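You operate a simulated robot arm through the tools that you are given. There is no shell and no other tool.

The job below is to be done with a simulated two-armed robot. You get a single attempt, and the scene is never put back.

JOB
Shut the bath down and lift both bottles out once it has cooled.
Fine: bath switch and stirrer off, lid open till the hot lamp is dark; bottles onto the island, lid shut. Set down upright: orange-cap bath bottle, red-cap bath bottle.
Where things are to end (x, y in the base frame): orange-cap bath bottle within 60 mm of [600, 460]; red-cap bath bottle within 60 mm of [690, 370].

It is judged by the outcome, as a careful person would: the job done as asked, and still so three seconds after it is handed in. It fails if anything else is knocked over, pushed out of place, dropped, spilled or broken. A push-on lid holds only when it is set on centred and level and pressed home; a screw cap is set on level and turned clockwise until tight.

ROBOT AND FRAMES
Two 6-joint arms with two-finger grippers on one trunk that stands fixed in place. Base frame: the origin is at the foot of the trunk, x ahead of it, y to its left, z up. Units: mm, degrees, N and s.
The left shoulder is at [30, 178, 1238], the right one opposite. With the tool pointing down near the work surface each hand reaches from about 600 to 680 mm from the base axis, measured 20 degrees to its own side. Payload 2.54 kg a hand.
Tool frame (each hand has its own): the origin (TCP) lies between the finger pads and is the grasp point; the fingertips stand 30 mm ahead of it; z points along the fingers, y is the line along which they close. Largest opening 116 mm; the body of the gripper starts 95 mm behind the TCP.
Orientation is that of the tool frame in the base frame, as a unit quaternion [x, y, z, w]. With the fingers straight down and closing along the base's y, the tool's x points along the base's -x, its y along +y and its z along -z.

CONTROLS
- The arms move only by the tool drive_tool. It takes "left_plan", "right_plan" or both (then of equal length, played together; a hand with none holds still); each is a list of rows, each a list of 3 entries, a list of its own where there are three numbers: the closure in counts, from 0 (fully open) to 255 (shut), then the shift along the tool's x, y, z in mm, then the turn, a rotation vector about the tool's x, y, z in degrees. In form: [[jaw, [x, y, z], [wx, wy, wz]], ...]. A call has 1 to 20 rows; each row is the pose to reach, as a shift and turn from the pose commanded when the call began, along the tool's axes at that moment. Each row takes 0.2 s and may step no farther than 50 mm and 8.6 degrees from the row before; otherwise, or with a gripper value out of range, the whole call is refused. A pose out of reach is approached as far as the arm can. The call stops where the force on the tool passes 60 N (or 10 N more than at its start, if that is more) or the arm is blocked; 0.2 s more then pass. Each finger travels about 153 mm/s and halts on what it meets, pressing with about 42 N; the grip force reading is that of the motor and also rises with nothing between the fingers. The clock runs only during rows and for 0.2 s after the last one: add rows that repeat a pose to give the fingers time. The reply holds the time, the measured pose of the TCP, the force on the tool along the base axes, the opening and the grip force, in the units named above and with some noise, with the torque about the TCP (base axes, N m) and any sound that the robot's microphone picked up.
- Cameras (640 x 400 px; columns grow to the right, rows downward): "scene" is now at [31.1, 47.5, 1960.2]; the picture's right is [0.59, -0.80, -0.00], its down [-0.61, -0.45, -0.65] and it looks along [0.52, 0.38, -0.76] (base axes); focal length 346 px, centre (320, 200). "left" rides on the left gripper at [69, 15, -122] in its tool frame; the picture's right is [-0.21, 0.98, 0.00], its down [-0.83, -0.18, -0.53] and it looks along [-0.52, -0.11, 0.85] (tool axes); focal length 251 px, centre (320, 200). "right" rides on the right gripper at [69, -15, -122] in its tool frame; the picture's right is [0.22, 0.98, 0.00], its down [-0.83, 0.18, -0.53] and it looks along [-0.52, 0.11, 0.85] (tool axes); focal length 251 px, centre (320, 200). There is no depth. A picture from a camera that has moved, and an enlarged one, comes with that camera's place and axes in the base frame and with its lens.
- camera(camera): a new picture of that camera. No time passes.
- lift_body(by): slides the trunk up (or, below 0, down) by that many mm; the arms and the scene camera ride with it, the base frame stays. It gives what a move gives, with no picture.
- head_to(pan, tilt): turns the head with the scene camera to pan (to the left, within 143 degrees either way) and tilt (down, from -29 to 69), counted from straight ahead of the robot. It gives what a move gives.
- close_up(camera, box): a new picture of the part [left, top, right, bottom] of that camera's present view, enlarged. No time passes.
- hand_in(): hands the job in; it is judged then, once.

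Nothing tells you positions but the pictures and the camera data. Unless the task says otherwise, let go and move clear before handing in.

The tools are called by a JSON object that holds its "op" and its "data". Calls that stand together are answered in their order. drive_tool: Moves the arms, as the interface text tells. Its arguments: {"type":"object","properties":{"left_plan":{"type":"array"},"right_plan":{"type":"array"}},"required":[]} The other tools are called the same way: lift_body (by) slides the trunk up or down; head_to (pan, tilt) turns the head that bears the scene camera; camera (camera) takes a picture; close_up (camera, box) takes an enlarged picture of a part of a camera's view; hand_in () hands the job in.

At the start:

```text
time: 0.0
left_position: [472.9, 300.1, 1535.0]
left_orientation: [0.0, 1.0, -0.001, 0.0]
left_contact_force: [-0.4, 1.5, 0.5]
left_torque: [0.01, 0.01, -0.04]
left_opening: 116.0
left_grasp_force: 0.0
right_position: [498.8, -38.7, 1489.5]
right_orientation: [0.001, 1.0, 0.0, 0.0]
right_contact_force: [0.2, 0.6, -0.8]
right_torque: [0.03, 0.02, -0.02]
right_opening: 116.0
right_grasp_force: 0.0
trunk travel left (down, up): [-450.0, 90.0]
head pan, tilt: [36.4, 49.7]
```

scene: 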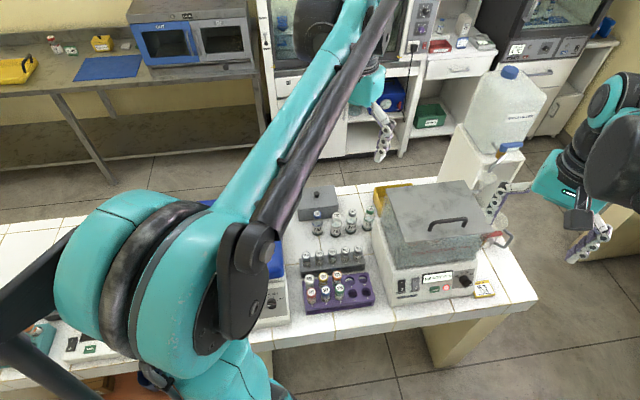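
right: 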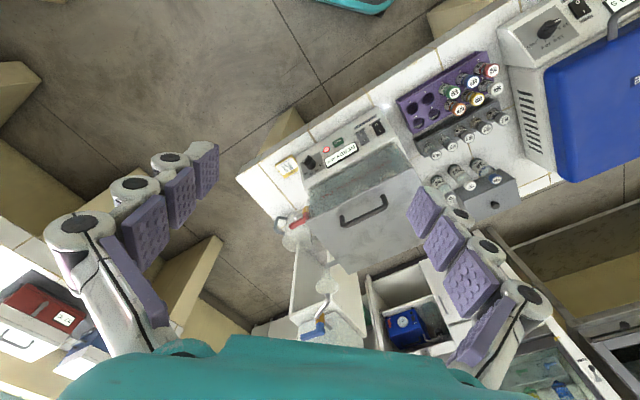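
left: 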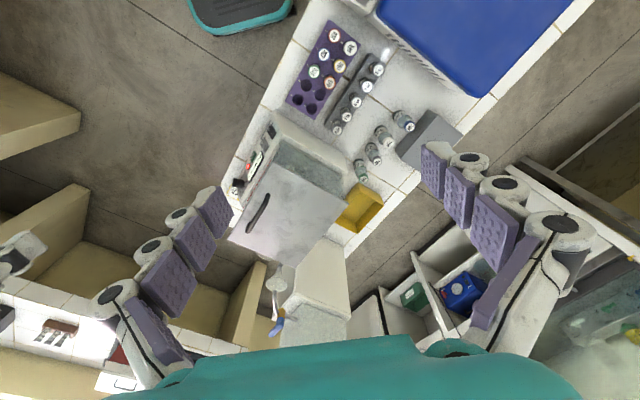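

I see a bench with a water bath (grey lid with a handle, front panel with switch, lamps and label), vial racks beside it and a blue-lidded device further left. I'll look closer at the bath panel before moving anything.

{"op": "close_up", "data": {"camera": "scene", "box": [360, 170, 540, 310]}}

{"op": "close_up", "data": {"camera": "scene", "box": [260, 170, 400, 330]}}

{"op": "close_up", "data": {"camera": "right", "box": [260, 80, 440, 260]}}

{"op": "close_up", "data": {"camera": "left", "box": [200, 90, 400, 290]}}

```text
2.86 times, centred on (450, 240) of scene
camera zoom: at [31.1, 47.5, 1960.2], right [0.59, -0.8, 0.0], down [-0.61, -0.45, -0.65], along [0.52, 0.38, -0.76], focal length 990 px, centre (-51, 86)
```

zoom: 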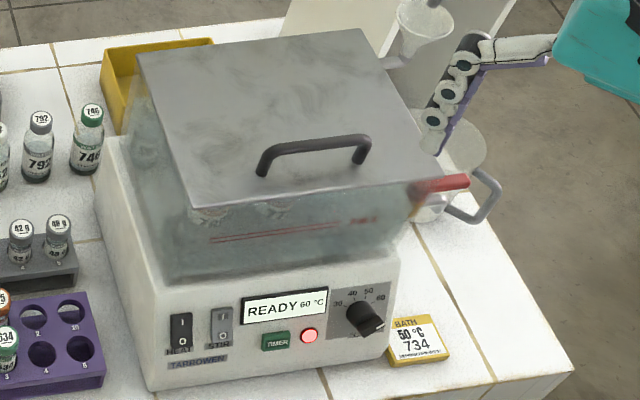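

```text
2.50 times, centred on (330, 250) of scene
camera zoom: at [31.1, 47.5, 1960.2], right [0.59, -0.8, 0.0], down [-0.61, -0.45, -0.65], along [0.52, 0.38, -0.76], focal length 866 px, centre (295, 75)
```

zoom: 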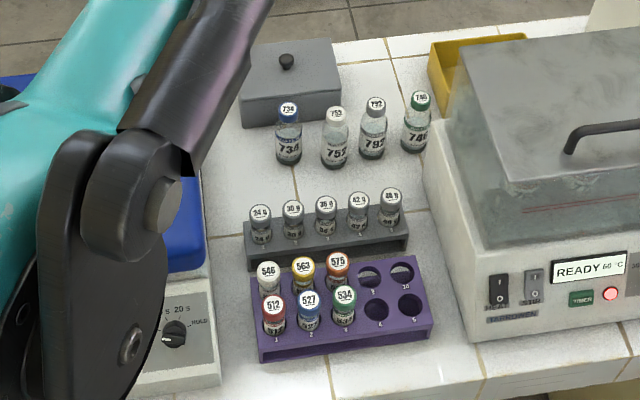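

```text
2.22 times, centred on (350, 170) of right
camera zoom: at [430.5, -55.3, 1609.4], right [-0.22, 0.98, 0.0], down [0.83, 0.18, 0.53], along [0.52, 0.11, -0.85], focal length 559 px, centre (253, 267)
```

zoom: 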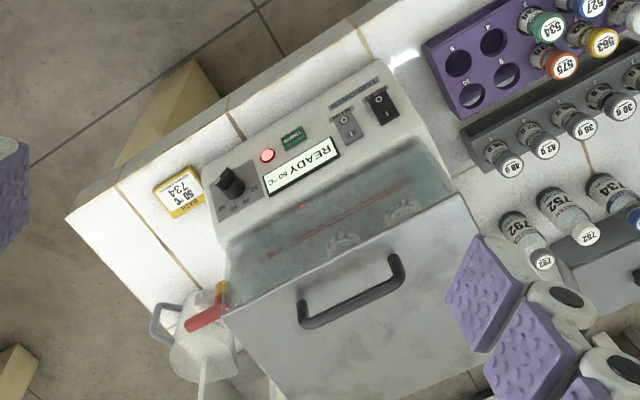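

```text
2.00 times, centred on (300, 190) of left
camera zoom: at [404.1, 316.8, 1656.6], right [0.21, 0.98, 0.0], down [0.83, -0.18, 0.53], along [0.52, -0.11, -0.85], focal length 503 px, centre (360, 220)
```

zoom: 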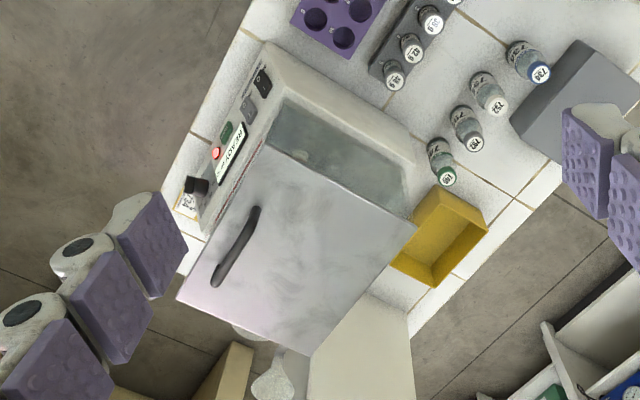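

The island is turned about 45° to the base frame, with its top near z 880. The bath has a white base and a tall glass tank, with a lid that seems to be hinged at the back. I'll take closer views of the panel, the switches and the tank contents.

{"op": "close_up", "data": {"camera": "scene", "box": [400, 260, 490, 310]}}

{"op": "close_up", "data": {"camera": "scene", "box": [400, 210, 500, 270]}}

{"op": "close_up", "data": {"camera": "scene", "box": [460, 180, 540, 250]}}

{"op": "close_up", "data": {"camera": "right", "box": [300, 100, 400, 190]}}

{"op": "close_up", "data": {"camera": "left", "box": [220, 100, 360, 190]}}

```text
7.11 times, centred on (445, 285) of scene
camera zoom: at [31.1, 47.5, 1960.2], right [0.59, -0.8, 0.0], down [-0.61, -0.45, -0.65], along [0.52, 0.38, -0.76], focal length 2463 px, centre (-569, -404)
```

zoom: 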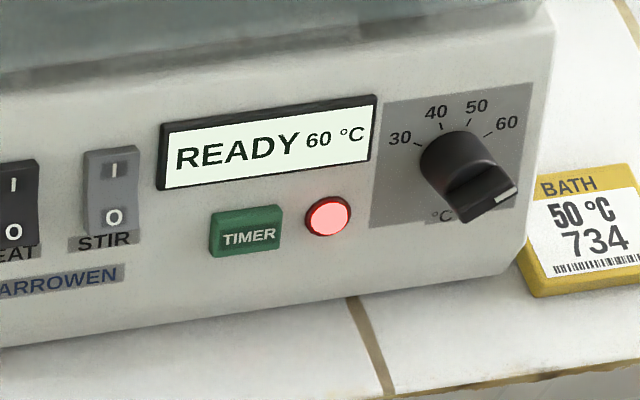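

```text
6.40 times, centred on (450, 240) of scene
camera zoom: at [31.1, 47.5, 1960.2], right [0.59, -0.8, 0.0], down [-0.61, -0.45, -0.65], along [0.52, 0.38, -0.76], focal length 2217 px, centre (-512, -56)
```

zoom: 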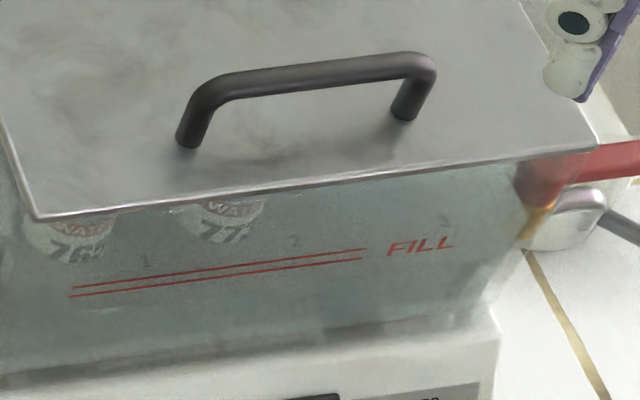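

```text
5.71 times, centred on (500, 215) of scene
camera zoom: at [31.1, 47.5, 1960.2], right [0.59, -0.8, 0.0], down [-0.61, -0.45, -0.65], along [0.52, 0.38, -0.76], focal length 1979 px, centre (-709, 114)
```

zoom: 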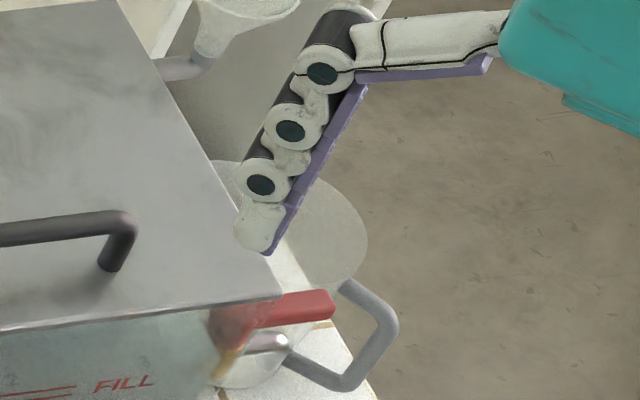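

```text
4.44 times, centred on (350, 145) of right
camera zoom: at [430.5, -55.3, 1609.4], right [-0.22, 0.98, 0.0], down [0.83, 0.18, 0.53], along [0.52, 0.11, -0.85], focal length 1118 px, centre (187, 444)
```

zoom: 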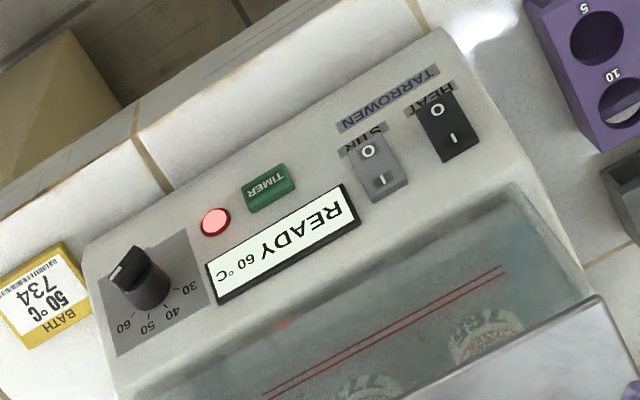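

```text
4.44 times, centred on (290, 145) of left
camera zoom: at [404.1, 316.8, 1656.6], right [0.21, 0.98, 0.0], down [0.83, -0.18, 0.53], along [0.52, -0.11, -0.85], focal length 1118 px, centre (453, 444)
```

zoom: 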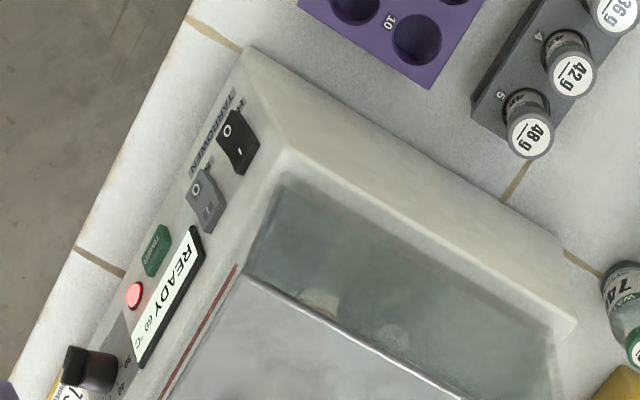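

The panel reads READY 60 °C with the red hot lamp lit. The HEAT and STIR rockers sit at the panel's left end with their "O" ends toward me, and two bottles labelled WATER stand behind the glass. I'll bring the left hand round in front of the bath, still high, to get a better view from its camera.

{"op": "drive_tool", "data": {"left_plan": [[0, [-7, -28, 28], [0, 0, -4.5]], [0, [-14, -56, 56], [0, 0, -9]], [0, [-21, -84, 84], [0, 0, -13.5]], [0, [-28, -112, 112], [0, 0, -18]], [0, [-35, -140, 140], [0, 0, -22.5]], [0, [-42, -168, 168], [0, 0, -27]], [0, [-49, -196, 196], [0, 0, -31.5]], [0, [-56, -224, 224], [0, 0, -36]], [0, [-63, -252, 252], [0, 0, -40.5]], [0, [-71, -280, 285], [0, 0, -45]], [0, [-71, -280, 285], [0, 0, -45]]]}}

{"op": "camera", "data": {"camera": "left"}}

{"op": "camera", "data": {"camera": "scene"}}

```text
time: 2.4
left_position: [541.5, 21.2, 1251.2]
left_orientation: [-0.383, 0.924, 0.0, 0.001]
left_contact_force: [0.3, 0.7, -0.1]
left_torque: [-0.03, -0.03, -0.01]
left_opening: 116.1
left_grasp_force: 0.1
right_position: [498.4, -37.8, 1490.5]
right_orientation: [-0.001, 1.0, 0.001, 0.001]
right_contact_force: [-0.7, -1.5, 5.8]
right_torque: [0.31, -0.06, 0.05]
right_opening: 111.9
right_grasp_force: 0.1
trunk travel left (down, up): [-450.0, 90.0]
head pan, tilt: [36.4, 49.7]
```

```text
taken
camera left: at [482.6, -16.3, 1372.2], right [-0.54, 0.84, 0.0], down [0.71, 0.46, 0.53], along [0.45, 0.29, -0.85], focal length 251 px, centre (320, 200)
```

left: 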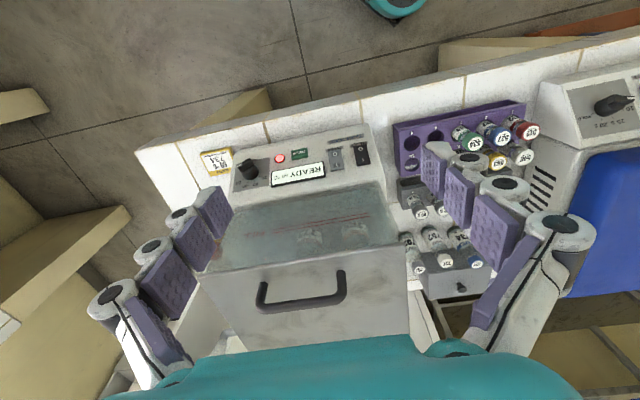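

```text
taken
camera scene: at [29.9, 48.5, 1960.2], right [0.59, -0.8, 0.0], down [-0.61, -0.45, -0.65], along [0.52, 0.38, -0.76], focal length 346 px, centre (320, 200)
```

scene: 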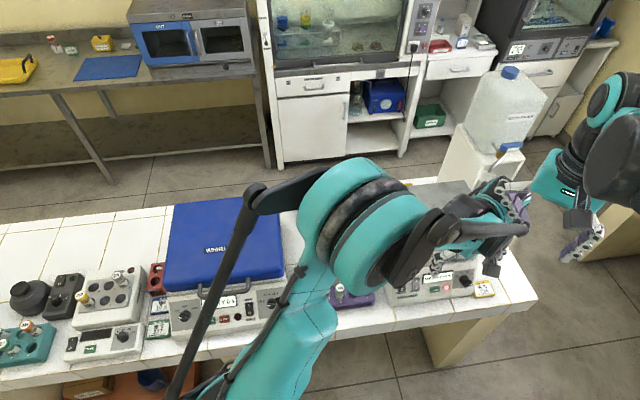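

The left hand's wrist has come close to the right hand: the right finger was nudged and it shows a slight force. I'll move the right hand away to the right first.

{"op": "drive_tool", "data": {"right_plan": [[0, [0, -30, -20], [0, 0, 0]], [0, [0, -70, -40], [0, 0, 0]], [0, [0, -110, -50], [0, 0, 0]], [0, [0, -150, -50], [0, 0, 0]], [0, [0, -190, -50], [0, 0, 0]], [0, [0, -230, -50], [0, 0, 0]], [0, [0, -230, -50], [0, 0, 0]]]}}

{"op": "camera", "data": {"camera": "right"}}

{"op": "camera", "data": {"camera": "scene"}}

{"op": "close_up", "data": {"camera": "left", "box": [190, 110, 430, 260]}}

{"op": "close_up", "data": {"camera": "left", "box": [260, 120, 400, 207]}}

```text
time: 4.0
left_position: [542.6, 22.7, 1251.4]
left_orientation: [-0.383, 0.924, 0.0, 0.0]
left_contact_force: [-0.4, 0.0, 0.0]
left_torque: [0.02, -0.01, 0.01]
left_opening: 116.0
left_grasp_force: 0.1
right_position: [499.1, -269.0, 1538.7]
right_orientation: [-0.001, 1.0, 0.0, 0.0]
right_contact_force: [0.3, 0.7, 0.2]
right_torque: [-0.04, 0.01, 0.01]
right_opening: 116.3
right_grasp_force: 0.1
trunk travel left (down, up): [-450.0, 90.0]
head pan, tilt: [36.4, 49.7]
```

```text
taken
camera right: at [430.8, -285.3, 1659.5], right [-0.22, 0.98, 0.0], down [0.83, 0.18, 0.53], along [0.52, 0.11, -0.85], focal length 251 px, centre (320, 200)
```

right: 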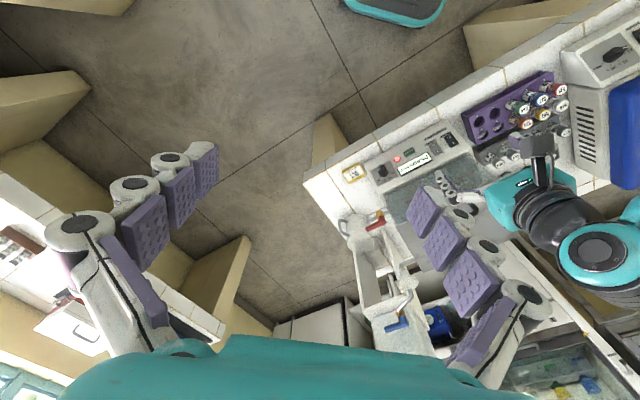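

```text
taken
camera scene: at [30.9, 48.5, 1960.2], right [0.59, -0.8, 0.0], down [-0.61, -0.45, -0.65], along [0.52, 0.38, -0.76], focal length 346 px, centre (320, 200)
```

scene: 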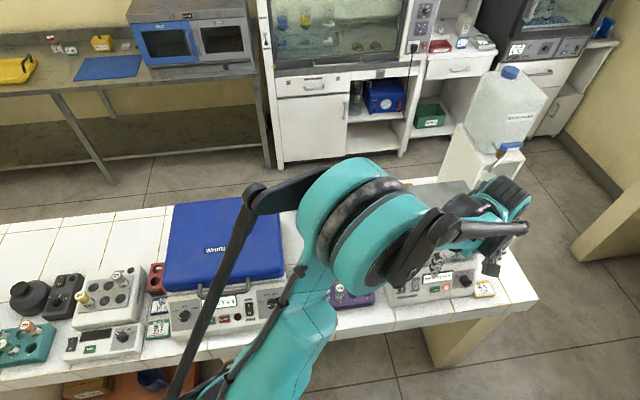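

```text
2.67 times, centred on (310, 185) of left
camera zoom: at [483.5, -15.3, 1372.5], right [-0.54, 0.84, 0.0], down [0.71, 0.46, 0.53], along [0.45, 0.29, -0.85], focal length 670 px, centre (347, 240)
```

zoom: 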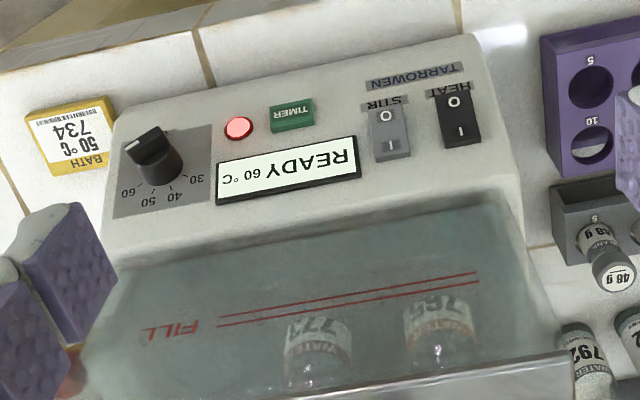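

```text
4.57 times, centred on (330, 164) of left
camera zoom: at [483.5, -15.3, 1372.5], right [-0.54, 0.84, 0.0], down [0.71, 0.46, 0.53], along [0.45, 0.29, -0.85], focal length 1149 px, centre (274, 367)
```

zoom: 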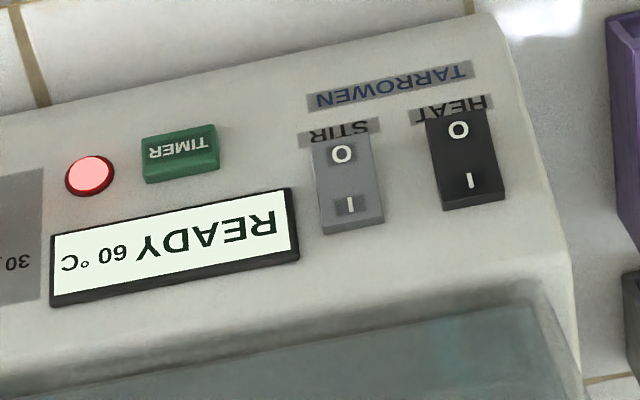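

The right hand is clear again. I place the HEAT "O" end at about (578, 130, 949) and the STIR "O" end at about (609, 98, 950), on a panel sloped about 60°. I'll close the left gripper and tilt it 60° so it points at the panel, stopping short of the HEAT rocker.

{"op": "drive_tool", "data": {"left_plan": [[255, [-5, 6, 33], [0, -7.5, 0]], [255, [-10, 12, 66], [0, -15, 0]], [255, [-15, 18, 100], [0, -22.5, 0]], [255, [-20, 25, 133], [0, -30, 0]], [255, [-25, 31, 167], [0, -37.5, 0]], [255, [-30, 38, 200], [0, -45, 0]], [255, [-35, 44, 233], [0, -52.5, 0]], [255, [-40, 51, 267], [0, -60, 0]], [255, [-40, 51, 267], [0, -60, 0]]]}}

{"op": "camera", "data": {"camera": "left"}}

{"op": "camera", "data": {"camera": "scene"}}

{"op": "camera", "data": {"camera": "right"}}

```text
time: 6.0
left_position: [613.5, 31.2, 1001.2]
left_orientation: [-0.332, 0.799, 0.193, 0.463]
left_contact_force: [-1.2, -0.2, 0.6]
left_torque: [0.01, 0.01, 0.0]
left_opening: 0.0
left_grasp_force: 28.5
left hand out of reach, approached as far as the arm can: row 5, 6, 7, 8, 9
right_position: [498.2, -269.6, 1540.1]
right_orientation: [0.0, 1.0, 0.0, -0.001]
right_contact_force: [-0.3, -0.5, -0.6]
right_torque: [-0.01, -0.02, -0.01]
right_opening: 116.0
right_grasp_force: 0.0
trunk travel left (down, up): [-450.0, 90.0]
head pan, tilt: [36.4, 49.7]
```

```text
taken
camera left: at [504.2, -56.4, 1001.1], right [-0.62, 0.76, 0.19], down [0.09, -0.16, 0.98], along [0.78, 0.62, 0.03], focal length 251 px, centre (320, 200)
```

left: 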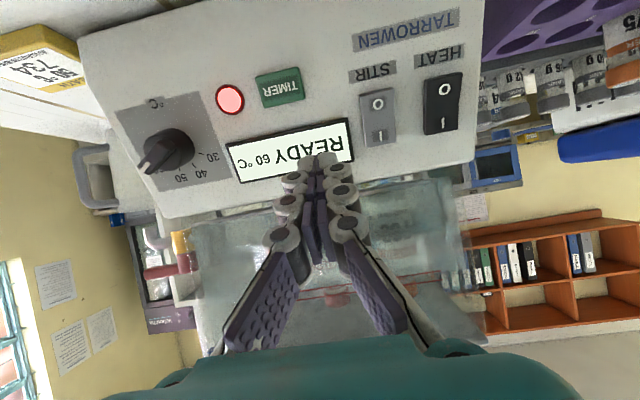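

```text
taken
camera scene: at [29.8, 47.9, 1960.3], right [0.59, -0.8, 0.0], down [-0.61, -0.45, -0.65], along [0.52, 0.38, -0.76], focal length 346 px, centre (320, 200)
```

scene: 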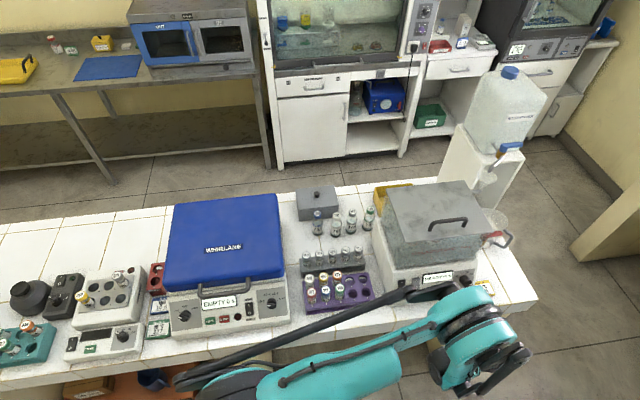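

```text
taken
camera right: at [429.9, -285.4, 1659.7], right [-0.22, 0.98, 0.0], down [0.83, 0.18, 0.53], along [0.52, 0.11, -0.85], focal length 251 px, centre (320, 200)
```

right: 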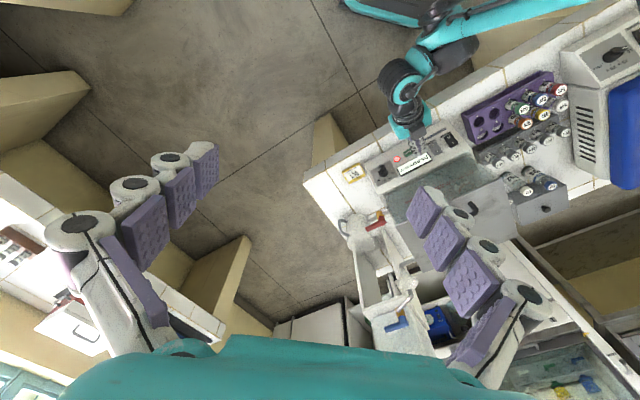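

The tool couldn't fold in that close with the left arm. It stopped short at about (613, 31, 1001), touching nothing. From here the left camera looks straight at the bath front, so I'll use that view of the panel and tank.

{"op": "close_up", "data": {"camera": "left", "box": [160, 180, 500, 370]}}

{"op": "close_up", "data": {"camera": "left", "box": [330, 50, 490, 150]}}

{"op": "close_up", "data": {"camera": "scene", "box": [360, 170, 540, 290]}}

{"op": "close_up", "data": {"camera": "right", "box": [320, 120, 480, 270]}}

```text
1.88 times, centred on (330, 275) of left
camera zoom: at [504.2, -56.4, 1001.1], right [-0.62, 0.76, 0.19], down [0.09, -0.16, 0.98], along [0.78, 0.62, 0.03], focal length 473 px, centre (301, 59)
```

zoom: 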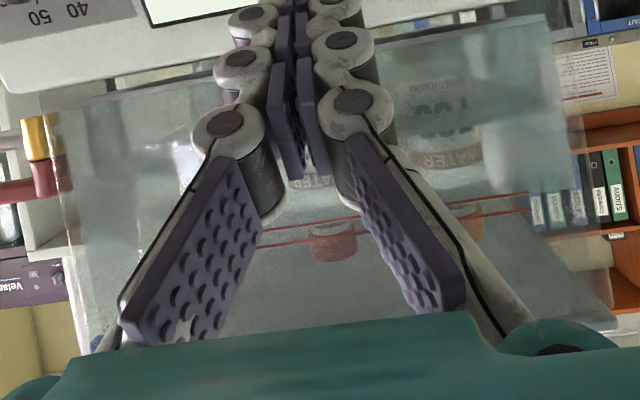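

```text
4.00 times, centred on (410, 100) of left
camera zoom: at [504.2, -56.4, 1001.1], right [-0.62, 0.76, 0.19], down [0.09, -0.16, 0.98], along [0.78, 0.62, 0.03], focal length 1006 px, centre (-40, 600)
```

zoom: 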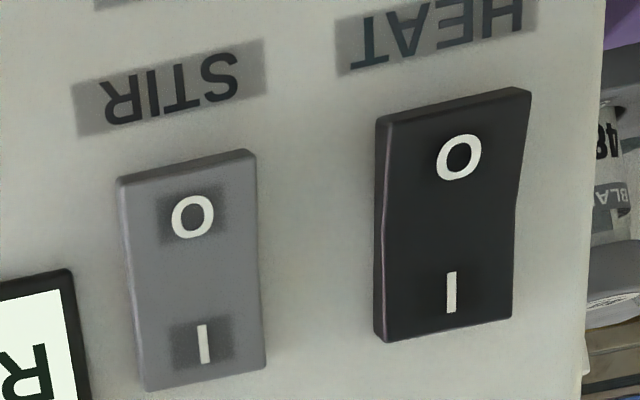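

```text
3.33 times, centred on (450, 230) of scene
camera zoom: at [29.8, 47.9, 1960.3], right [0.59, -0.8, 0.0], down [-0.61, -0.45, -0.65], along [0.52, 0.38, -0.76], focal length 1154 px, centre (-113, 100)
```

zoom: 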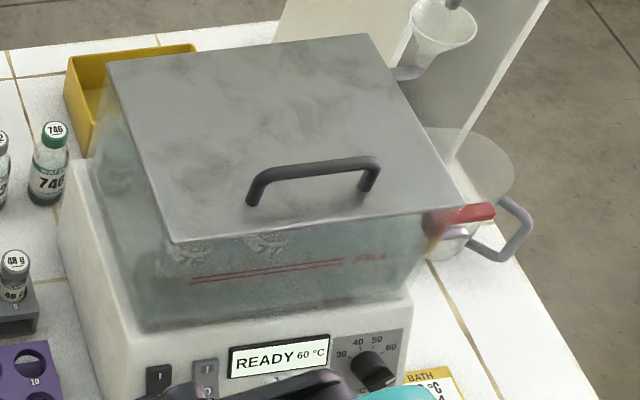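

```text
2.67 times, centred on (400, 195) of right
camera zoom: at [429.9, -285.4, 1659.7], right [-0.22, 0.98, 0.0], down [0.83, 0.18, 0.53], along [0.52, 0.11, -0.85], focal length 670 px, centre (107, 213)
```

zoom: 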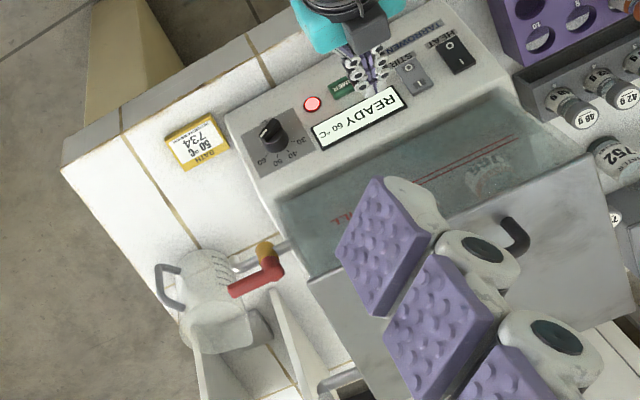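

Through the glass I can see the red cap on the right and the orange cap on the left. The HEAT rocker is bent with the "I" end in (on), and a red-levered tap sits over a jug to the right of the tank, which I must avoid. I'll retract the left hand the way it came and press the rockers with the right hand, which has better reach for that angle.

{"op": "drive_tool", "data": {"left_plan": [[255, [-26, -6, -21], [0, 7.5, 0]], [255, [-53, -13, -42], [0, 15, 0]], [255, [-79, -19, -63], [0, 22.5, 0]], [255, [-105, -25, -84], [0, 30, 0]], [255, [-132, -32, -105], [0, 37.5, 0]], [255, [-158, -38, -126], [0, 45, 0]], [255, [-185, -45, -147], [0, 52.5, 0]], [255, [-211, -51, -168], [0, 60, 0]], [255, [-247, -23, -170], [0, 60, 0]], [255, [-282, 4, -171], [0, 60, 0]], [255, [-318, 32, -173], [0, 60, 0]], [255, [-354, 59, -174], [0, 60, 0]], [255, [-389, 87, -176], [0, 60, 0]], [255, [-425, 114, -178], [0, 60, 0]], [255, [-461, 142, -179], [0, 60, 0]], [255, [-496, 169, -181], [0, 60, 0]], [255, [-532, 197, -182], [0, 60, 0]], [255, [-532, 197, -182], [0, 60, 0]]]}}

{"op": "lift_body", "data": {"by": 90}}

{"op": "camera", "data": {"camera": "scene"}}

```text
time: 9.8
left_position: [552.0, 247.3, 1553.6]
left_orientation: [-0.383, 0.924, 0.0, -0.001]
left_contact_force: [-0.4, 0.2, -0.9]
left_torque: [0.03, 0.0, 0.03]
left_opening: 0.2
left_grasp_force: 28.7
right_position: [499.7, -271.2, 1539.3]
right_orientation: [0.0, 1.0, 0.0, 0.0]
right_contact_force: [-0.7, -0.1, -0.1]
right_torque: [0.05, -0.01, -0.02]
right_opening: 116.3
right_grasp_force: 0.1
trunk travel left (down, up): [-450.0, 90.0]
head pan, tilt: [36.4, 49.7]
```

```text
time: 11.1
left_position: [552.9, 247.3, 1642.3]
left_orientation: [-0.382, 0.924, -0.001, 0.0]
left_contact_force: [0.2, 0.8, -0.5]
left_torque: [0.01, 0.01, 0.03]
left_opening: 0.0
left_grasp_force: 28.4
right_position: [501.7, -269.7, 1629.1]
right_orientation: [0.0, 1.0, 0.0, 0.001]
right_contact_force: [-0.9, 0.9, 0.3]
right_torque: [0.02, -0.04, -0.04]
right_opening: 115.9
right_grasp_force: 0.0
trunk travel left (down, up): [-540.0, 0.0]
head pan, tilt: [36.4, 49.7]
```

```text
taken
camera scene: at [31.3, 47.2, 2050.1], right [0.59, -0.8, 0.0], down [-0.61, -0.45, -0.65], along [0.52, 0.38, -0.76], focal length 346 px, centre (320, 200)
```

scene: 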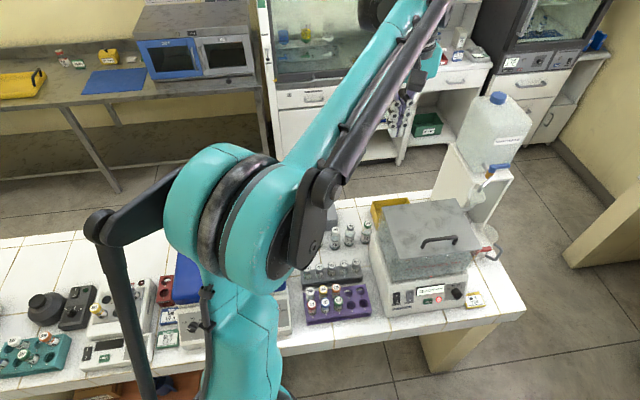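

The left hand is clear and the trunk is now up 90 mm. Next the right hand, closed, goes in front of the switches from the high side, turned to face the bench.

{"op": "drive_tool", "data": {"right_plan": [[255, [-4, 28, 32], [0, 0, -4]], [255, [-8, 57, 63], [0, 0, -8]], [255, [-12, 85, 95], [0, 0, -12]], [255, [-17, 113, 126], [0, 0, -16]], [255, [-21, 142, 158], [0, 0, -20]], [255, [-25, 170, 190], [0, 0, -24]], [255, [-29, 198, 221], [0, 0, -28]], [255, [-33, 227, 253], [0, 0, -32]], [255, [-37, 255, 284], [0, 0, -36]], [255, [-42, 283, 316], [0, 0, -40]], [255, [-46, 312, 347], [0, 0, -42]], [255, [-50, 340, 379], [0, 0, -45]], [255, [-50, 340, 379], [0, 0, -45]]]}}

{"op": "camera", "data": {"camera": "right"}}

{"op": "camera", "data": {"camera": "scene"}}

```text
time: 13.8
left_position: [551.3, 245.8, 1643.9]
left_orientation: [-0.383, 0.924, 0.0, 0.0]
left_contact_force: [-0.3, 0.7, -0.2]
left_torque: [-0.02, -0.01, 0.0]
left_opening: 0.0
left_grasp_force: 28.1
right_position: [548.0, 70.7, 1249.8]
right_orientation: [-0.384, 0.923, 0.001, 0.0]
right_contact_force: [0.0, -1.0, 0.5]
right_torque: [-0.02, 0.01, 0.0]
right_opening: 0.0
right_grasp_force: 28.8
trunk travel left (down, up): [-540.0, 0.0]
head pan, tilt: [36.4, 49.7]
```

```text
taken
camera right: at [510.4, 9.5, 1369.5], right [-0.84, 0.54, 0.0], down [0.45, 0.71, 0.53], along [0.29, 0.45, -0.85], focal length 251 px, centre (320, 200)
```

right: 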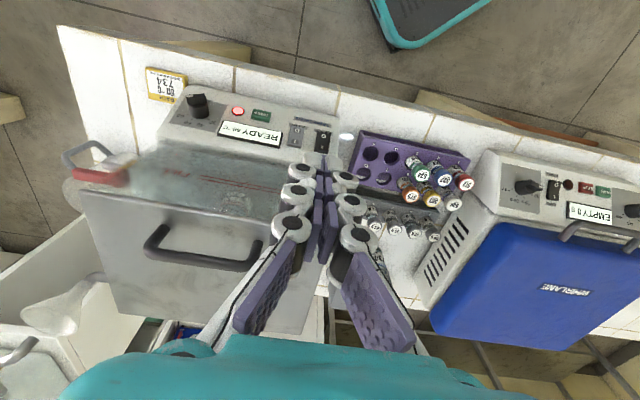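

```text
taken
camera scene: at [30.5, 46.5, 2050.3], right [0.59, -0.8, 0.0], down [-0.61, -0.45, -0.65], along [0.52, 0.39, -0.76], focal length 346 px, centre (320, 200)
```

scene: 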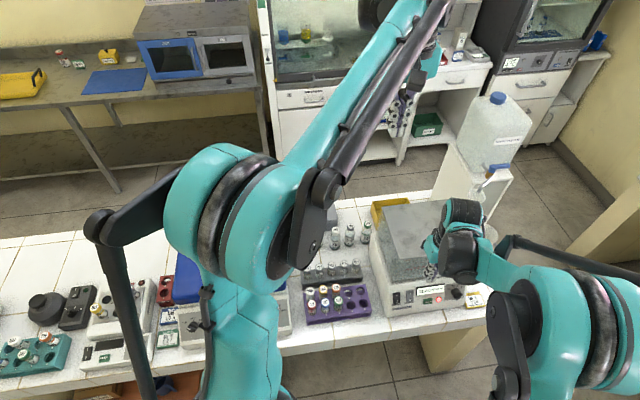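

Both switches are in view of the right camera. I'll descend to just in front of the HEAT rocker with a 20° tilt.

{"op": "drive_tool", "data": {"right_plan": [[255, [-4, 3, 38], [0, -3, 0]], [255, [-7, 6, 77], [0, -6, 0]], [255, [-10, 9, 116], [0, -9, 0]], [255, [-14, 12, 154], [0, -12, 0]], [255, [-17, 15, 193], [0, -15, 0]], [255, [-21, 18, 232], [0, -18, 0]], [255, [-24, 20, 269], [0, -20, 0]], [255, [-24, 20, 269], [0, -20, 0]]]}}

{"op": "camera", "data": {"camera": "right"}}

{"op": "close_up", "data": {"camera": "scene", "box": [370, 250, 490, 330]}}

{"op": "camera", "data": {"camera": "left"}}

```text
time: 15.7
left_position: [551.7, 247.6, 1643.4]
left_orientation: [-0.383, 0.924, 0.0, 0.001]
left_contact_force: [-0.5, 0.0, -0.5]
left_torque: [-0.02, 0.0, 0.01]
left_opening: 0.0
left_grasp_force: 28.5
right_position: [563.5, 106.7, 983.6]
right_orientation: [-0.378, 0.909, 0.066, 0.16]
right_contact_force: [-0.1, -0.3, -0.9]
right_torque: [0.0, -0.01, -0.02]
right_opening: 0.0
right_grasp_force: 29.3
right hand out of reach, approached as far as the arm can: row 7, 8
trunk travel left (down, up): [-540.0, 0.0]
head pan, tilt: [36.4, 49.7]
```

```text
taken
camera right: at [499.5, 19.7, 1072.3], right [-0.83, 0.55, -0.07], down [0.29, 0.55, 0.78], along [0.47, 0.63, -0.62], focal length 251 px, centre (320, 200)
```

right: 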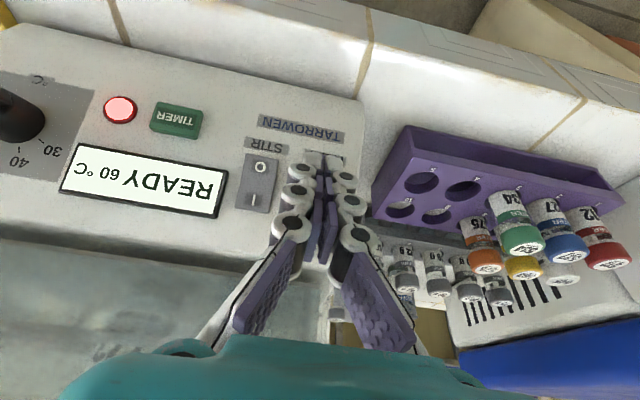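

```text
5.00 times, centred on (430, 290) of scene
camera zoom: at [30.3, 47.3, 2050.3], right [0.59, -0.8, 0.0], down [-0.61, -0.45, -0.65], along [0.52, 0.38, -0.76], focal length 1732 px, centre (-230, -250)
```

zoom: 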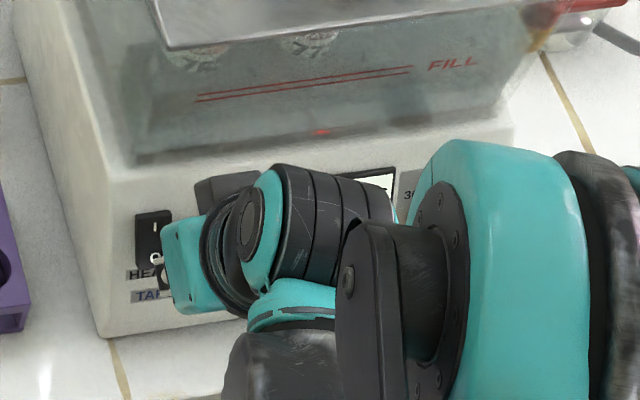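

```text
taken
camera left: at [492.3, 210.3, 1764.9], right [-0.54, 0.84, 0.0], down [0.71, 0.46, 0.53], along [0.45, 0.29, -0.85], focal length 251 px, centre (320, 200)
```

left: 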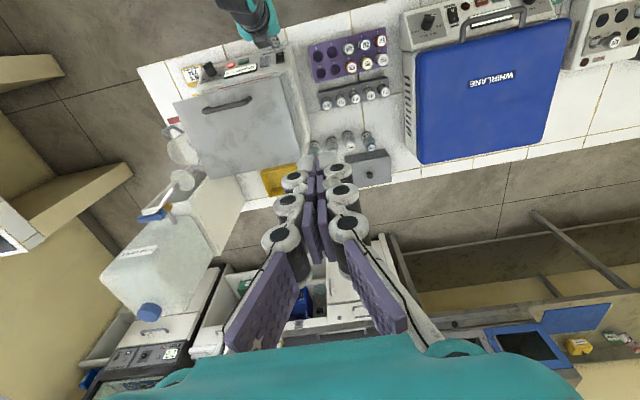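

The right fingertips sit just in front of the lower half of the HEAT rocker. I'll press in along the panel normal in small steps.

{"op": "drive_tool", "data": {"right_plan": [[255, [3.4, 6, 9.4], [0, 0, 0]], [255, [-0.4, 6, 13.5], [0, 0, 0]], [255, [-2.4, 6, 15.7], [0, 0, 0]], [255, [-4.4, 6, 18], [0, 0, 0]], [255, [-6.4, 6, 20.2], [0, 0, 0]], [255, [-6.4, 6, 20.2], [0, 0, 0]]]}}

{"op": "close_up", "data": {"camera": "right", "box": [230, 90, 390, 200]}}

{"op": "close_up", "data": {"camera": "scene", "box": [380, 270, 470, 326]}}

```text
time: 17.1
left_position: [551.9, 248.1, 1642.6]
left_orientation: [-0.383, 0.924, 0.0, 0.0]
left_contact_force: [-0.8, 0.7, 0.5]
left_torque: [-0.03, 0.03, 0.04]
left_opening: 0.3
left_grasp_force: 28.4
right_position: [563.7, 115.9, 983.9]
right_orientation: [-0.377, 0.91, 0.066, 0.16]
right_contact_force: [1.2, 0.2, -0.4]
right_torque: [-0.01, 0.01, -0.03]
right_opening: 0.2
right_grasp_force: 28.3
right hand out of reach, approached as far as the arm can: row 1, 2, 3, 4, 5, 6
trunk travel left (down, up): [-540.0, 0.0]
head pan, tilt: [36.4, 49.7]
```

```text
3.64 times, centred on (310, 145) of right
camera zoom: at [499.3, 29.4, 1073.0], right [-0.83, 0.55, -0.07], down [0.29, 0.55, 0.78], along [0.47, 0.63, -0.62], focal length 914 px, centre (356, 400)
```

zoom: 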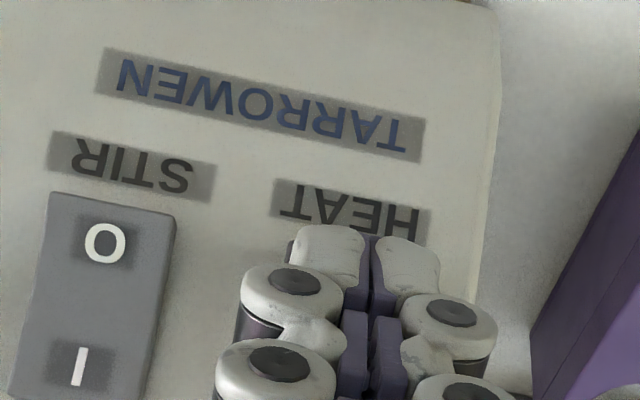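

```text
7.11 times, centred on (425, 298) of scene
camera zoom: at [31.3, 47.5, 2050.2], right [0.59, -0.8, 0.0], down [-0.61, -0.45, -0.65], along [0.52, 0.38, -0.76], focal length 2463 px, centre (-427, -497)
```

zoom: 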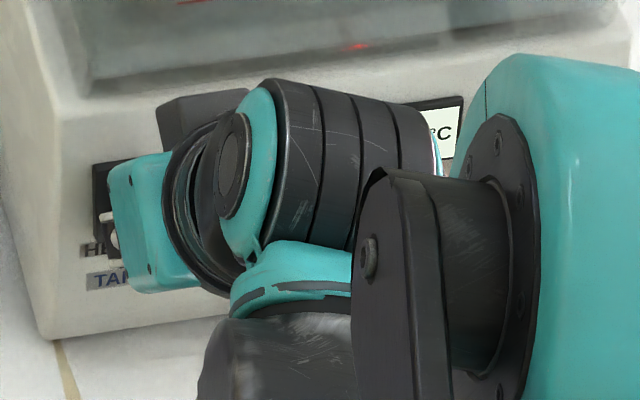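

The hand stopped at its low reach limit before touching the switch. Lowering the trunk will fix that, so I'll back the hand off and up 200 mm, then lower the trunk 200 mm.

{"op": "drive_tool", "data": {"right_plan": [[255, [-5, 0, -42], [0, 0, 0]], [255, [-17, 0, -80], [0, 0, 0]], [255, [-28, 0, -118], [0, 0, 0]], [255, [-39, 0, -156], [0, 0, 0]], [255, [-49.6, 0, -194.8], [0, 0, 0]], [255, [-49.6, 0, -194.8], [0, 0, 0]]]}}

{"op": "lift_body", "data": {"by": -200}}

{"op": "camera", "data": {"camera": "right"}}

{"op": "camera", "data": {"camera": "scene"}}

```text
time: 18.4
left_position: [553.5, 247.5, 1643.0]
left_orientation: [-0.383, 0.924, 0.0, 0.001]
left_contact_force: [1.4, 1.3, -0.4]
left_torque: [0.01, -0.01, -0.01]
left_opening: 0.0
left_grasp_force: 28.2
right_position: [550.2, 102.8, 1184.2]
right_orientation: [-0.377, 0.91, 0.066, 0.16]
right_contact_force: [-0.5, 0.8, -0.3]
right_torque: [-0.01, -0.02, 0.02]
right_opening: 0.0
right_grasp_force: 28.7
trunk travel left (down, up): [-540.0, 0.0]
head pan, tilt: [36.4, 49.7]
```

```text
time: 20.6
left_position: [551.8, 247.8, 1444.7]
left_orientation: [-0.383, 0.924, 0.001, 0.0]
left_contact_force: [-0.3, 0.7, 0.4]
left_torque: [-0.02, 0.01, -0.02]
left_opening: 0.0
left_grasp_force: 28.6
right_position: [550.9, 102.8, 983.0]
right_orientation: [-0.377, 0.91, 0.066, 0.161]
right_contact_force: [-0.2, -0.4, 0.6]
right_torque: [-0.02, -0.01, 0.01]
right_opening: 0.0
right_grasp_force: 28.4
trunk travel left (down, up): [-340.0, 200.0]
head pan, tilt: [36.4, 49.7]
```

```text
taken
camera right: at [485.1, 15.9, 1073.3], right [-0.83, 0.55, -0.07], down [0.29, 0.55, 0.78], along [0.47, 0.63, -0.62], focal length 251 px, centre (320, 200)
```

right: 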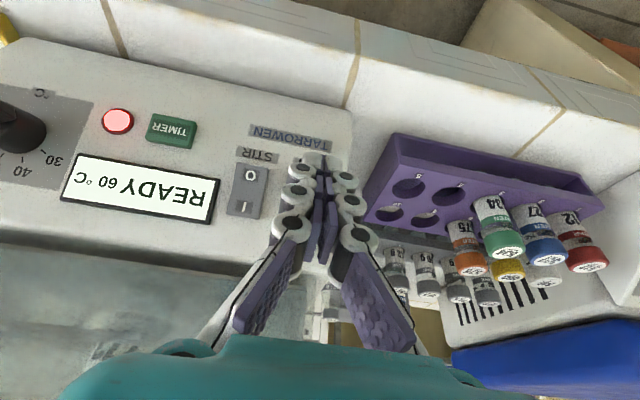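

```text
taken
camera scene: at [31.0, 47.5, 1850.3], right [0.59, -0.8, 0.0], down [-0.61, -0.45, -0.65], along [0.52, 0.38, -0.76], focal length 346 px, centre (320, 200)
```

scene: 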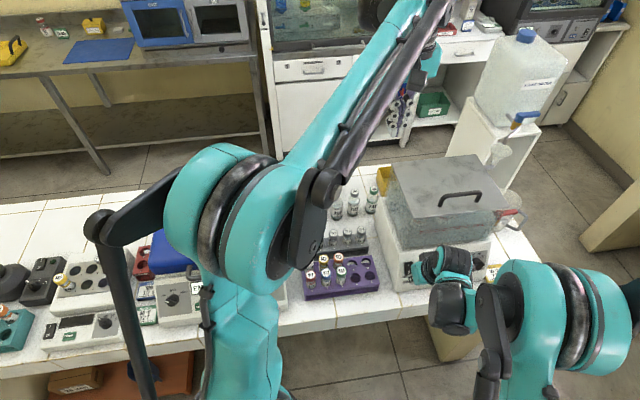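

The right hand is now in reach at (551, 103, 983). I'll press the HEAT "O" end in along the panel normal.

{"op": "drive_tool", "data": {"right_plan": [[255, [4.1, 0, 11.3], [0, 0, 0]], [255, [-4, 0, 14.2], [0, 0, 0]], [255, [-11.9, 0, 17.1], [0, 0, 0]], [255, [-14.6, 0, 20.1], [0, 0, 0]], [255, [-17.2, 0, 23.1], [0, 0, 0]], [255, [-17.2, 0, 23.1], [0, 0, 0]]]}}

{"op": "close_up", "data": {"camera": "right", "box": [230, 90, 390, 200]}}

{"op": "close_up", "data": {"camera": "scene", "box": [380, 240, 500, 310]}}

```text
time: 22.0
left_position: [550.7, 246.6, 1444.7]
left_orientation: [-0.382, 0.924, 0.001, 0.001]
left_contact_force: [0.2, -0.5, 0.4]
left_torque: [0.01, -0.01, 0.01]
left_opening: 0.1
left_grasp_force: 28.5
right_position: [565.3, 116.9, 968.1]
right_orientation: [-0.377, 0.91, 0.066, 0.161]
right_contact_force: [-4.3, -7.3, 3.6]
right_torque: [-0.09, 0.03, -0.01]
right_opening: 5.9
right_grasp_force: 28.3
trunk travel left (down, up): [-340.0, 200.0]
head pan, tilt: [36.4, 49.7]
```

```text
3.64 times, centred on (310, 145) of right
camera zoom: at [501.2, 31.6, 1057.3], right [-0.83, 0.55, -0.07], down [0.29, 0.55, 0.78], along [0.47, 0.63, -0.62], focal length 914 px, centre (356, 400)
```

zoom: 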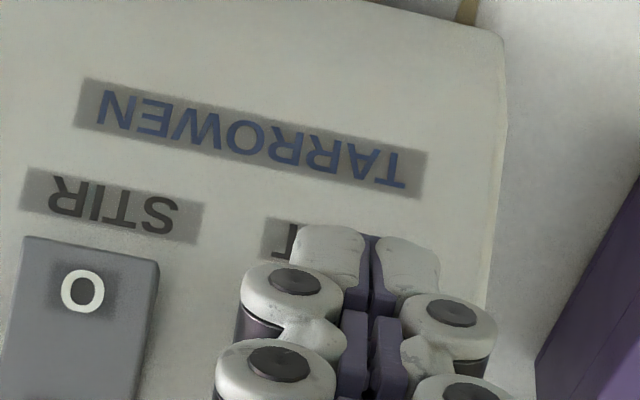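

```text
5.33 times, centred on (440, 275) of scene
camera zoom: at [29.8, 46.3, 1850.3], right [0.59, -0.8, 0.0], down [-0.61, -0.45, -0.65], along [0.52, 0.38, -0.76], focal length 1847 px, centre (-320, -200)
```

zoom: 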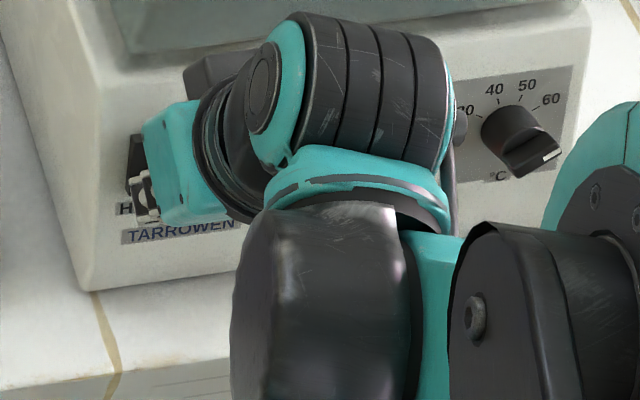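

Contact is made at about 9 N. I'll push a few millimetres further and then check the rocker.

{"op": "drive_tool", "data": {"right_plan": [[255, [-2, 0, 2.2], [0, 0, 0]], [255, [-4, 0, 4.5], [0, 0, 0]], [255, [-4, 0, 4.5], [0, 0, 0]]]}}

{"op": "close_up", "data": {"camera": "right", "box": [230, 90, 390, 200]}}

```text
time: 22.8
left_position: [545.2, 243.1, 1446.5]
left_orientation: [-0.383, 0.924, 0.001, 0.002]
left_contact_force: [0.7, -0.4, 0.3]
left_torque: [0.01, -0.01, 0.02]
left_opening: 0.0
left_grasp_force: 28.9
right_position: [566.1, 120.4, 967.2]
right_orientation: [-0.376, 0.91, 0.066, 0.161]
right_contact_force: [-28.6, -30.7, 21.0]
right_torque: [-0.39, 0.31, -0.02]
right_opening: 6.0
right_grasp_force: 28.4
trunk travel left (down, up): [-340.0, 200.0]
head pan, tilt: [36.4, 49.7]
```

```text
3.64 times, centred on (310, 145) of right
camera zoom: at [501.3, 31.8, 1057.0], right [-0.83, 0.55, -0.07], down [0.29, 0.55, 0.78], along [0.47, 0.63, -0.62], focal length 914 px, centre (356, 400)
```

zoom: 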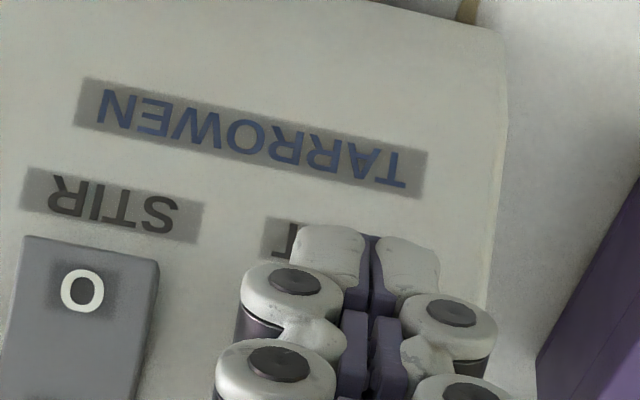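

The force rose firmly to about 47 N against a stop. I'll retract and check the rocker state.

{"op": "drive_tool", "data": {"right_plan": [[255, [13, 0, -15], [0, 0, 0]], [255, [20, 0, -30], [0, 0, 0]], [255, [0, -40, -70], [0, 0, 0]], [255, [-20, -80, -110], [0, 0, 0]], [255, [-20, -80, -110], [0, 0, 0]]]}}

{"op": "camera", "data": {"camera": "right"}}

{"op": "close_up", "data": {"camera": "right", "box": [150, 80, 390, 220]}}

{"op": "close_up", "data": {"camera": "scene", "box": [380, 230, 500, 310]}}

```text
refused: row 3 steps farther than a row can; nothing moved
```

```text
taken
camera right: at [501.3, 31.8, 1057.0], right [-0.83, 0.55, -0.07], down [0.29, 0.55, 0.78], along [0.47, 0.63, -0.62], focal length 251 px, centre (320, 200)
```

right: 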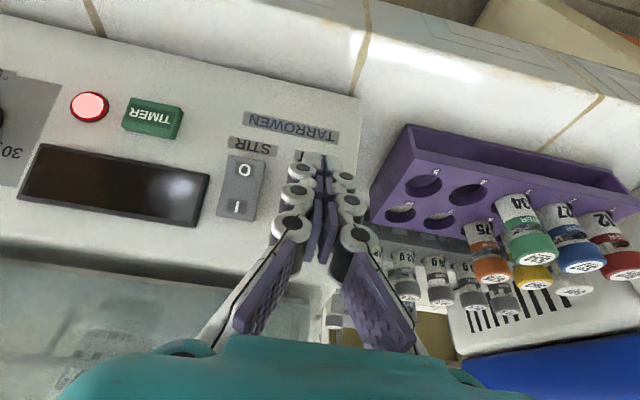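

```text
2.67 times, centred on (270, 150) of right
camera zoom: at [501.3, 31.8, 1057.0], right [-0.83, 0.55, -0.07], down [0.29, 0.55, 0.78], along [0.47, 0.63, -0.62], focal length 670 px, centre (453, 333)
```

zoom: 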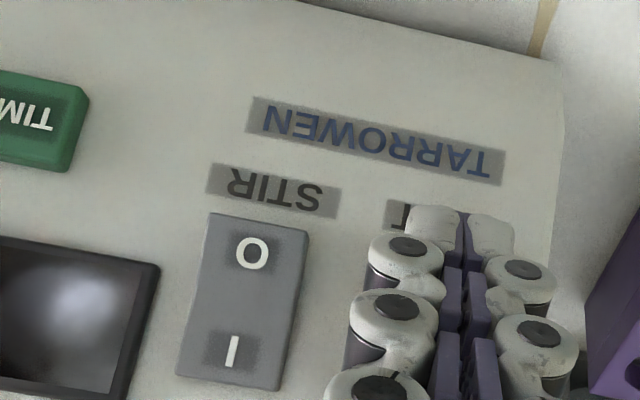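

```text
5.00 times, centred on (440, 270) of scene
camera zoom: at [23.2, 41.2, 1850.6], right [0.59, -0.8, 0.0], down [-0.61, -0.45, -0.65], along [0.52, 0.39, -0.76], focal length 1732 px, centre (-280, -150)
```

zoom: 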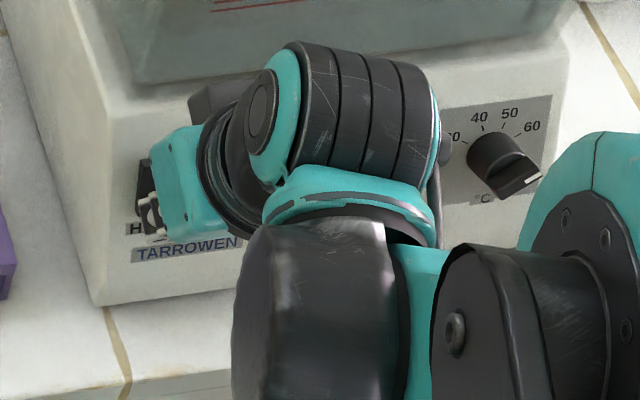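

The display went dark, so HEAT is off, and the hot lamp is still lit. Next I'll back off, shift 45 mm right to the STIR rocker and press it the same way.

{"op": "drive_tool", "data": {"right_plan": [[255, [8, 0, -9], [0, 0, 0]], [255, [16.6, 0, -18.8], [0, 0, 0]], [255, [16.6, -23, -18.8], [0, 0, 0]], [255, [16.6, -45.5, -18.8], [0, 0, 0]], [255, [16.6, -45.5, -18.8], [0, 0, 0]], [255, [10, -45.5, -11.3], [0, 0, 0]], [255, [6, -45.5, -6.8], [0, 0, 0]], [255, [3, -45.5, -3.4], [0, 0, 0]], [255, [1, -45.5, -1.1], [0, 0, 0]], [255, [0, -45.5, 0], [0, 0, 0]]]}}

{"op": "close_up", "data": {"camera": "right", "box": [220, 80, 420, 220]}}

```text
time: 25.0
left_position: [545.2, 243.4, 1447.0]
left_orientation: [-0.383, 0.924, 0.0, 0.003]
left_contact_force: [0.3, -0.4, -0.2]
left_torque: [0.0, 0.04, 0.0]
left_opening: 0.0
left_grasp_force: 28.4
right_position: [597.4, 85.4, 967.6]
right_orientation: [-0.377, 0.909, 0.066, 0.162]
right_contact_force: [-25.9, -28.0, 28.1]
right_torque: [-0.23, 0.27, -0.04]
right_opening: 6.2
right_grasp_force: 29.0
trunk travel left (down, up): [-340.0, 200.0]
head pan, tilt: [36.4, 49.7]
```

```text
2.86 times, centred on (320, 150) of right
camera zoom: at [533.2, -0.1, 1057.3], right [-0.83, 0.55, -0.07], down [0.29, 0.55, 0.78], along [0.47, 0.63, -0.62], focal length 718 px, centre (320, 343)
```

zoom: 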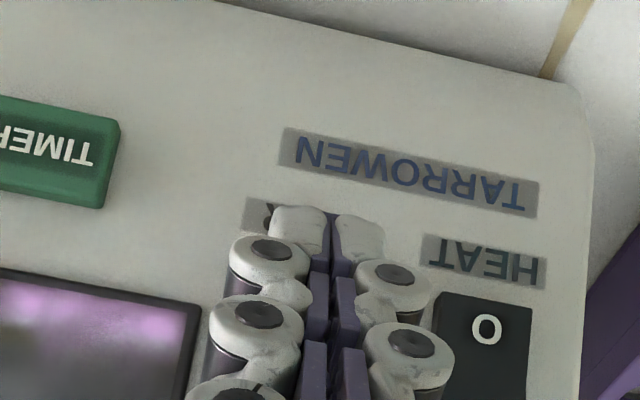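

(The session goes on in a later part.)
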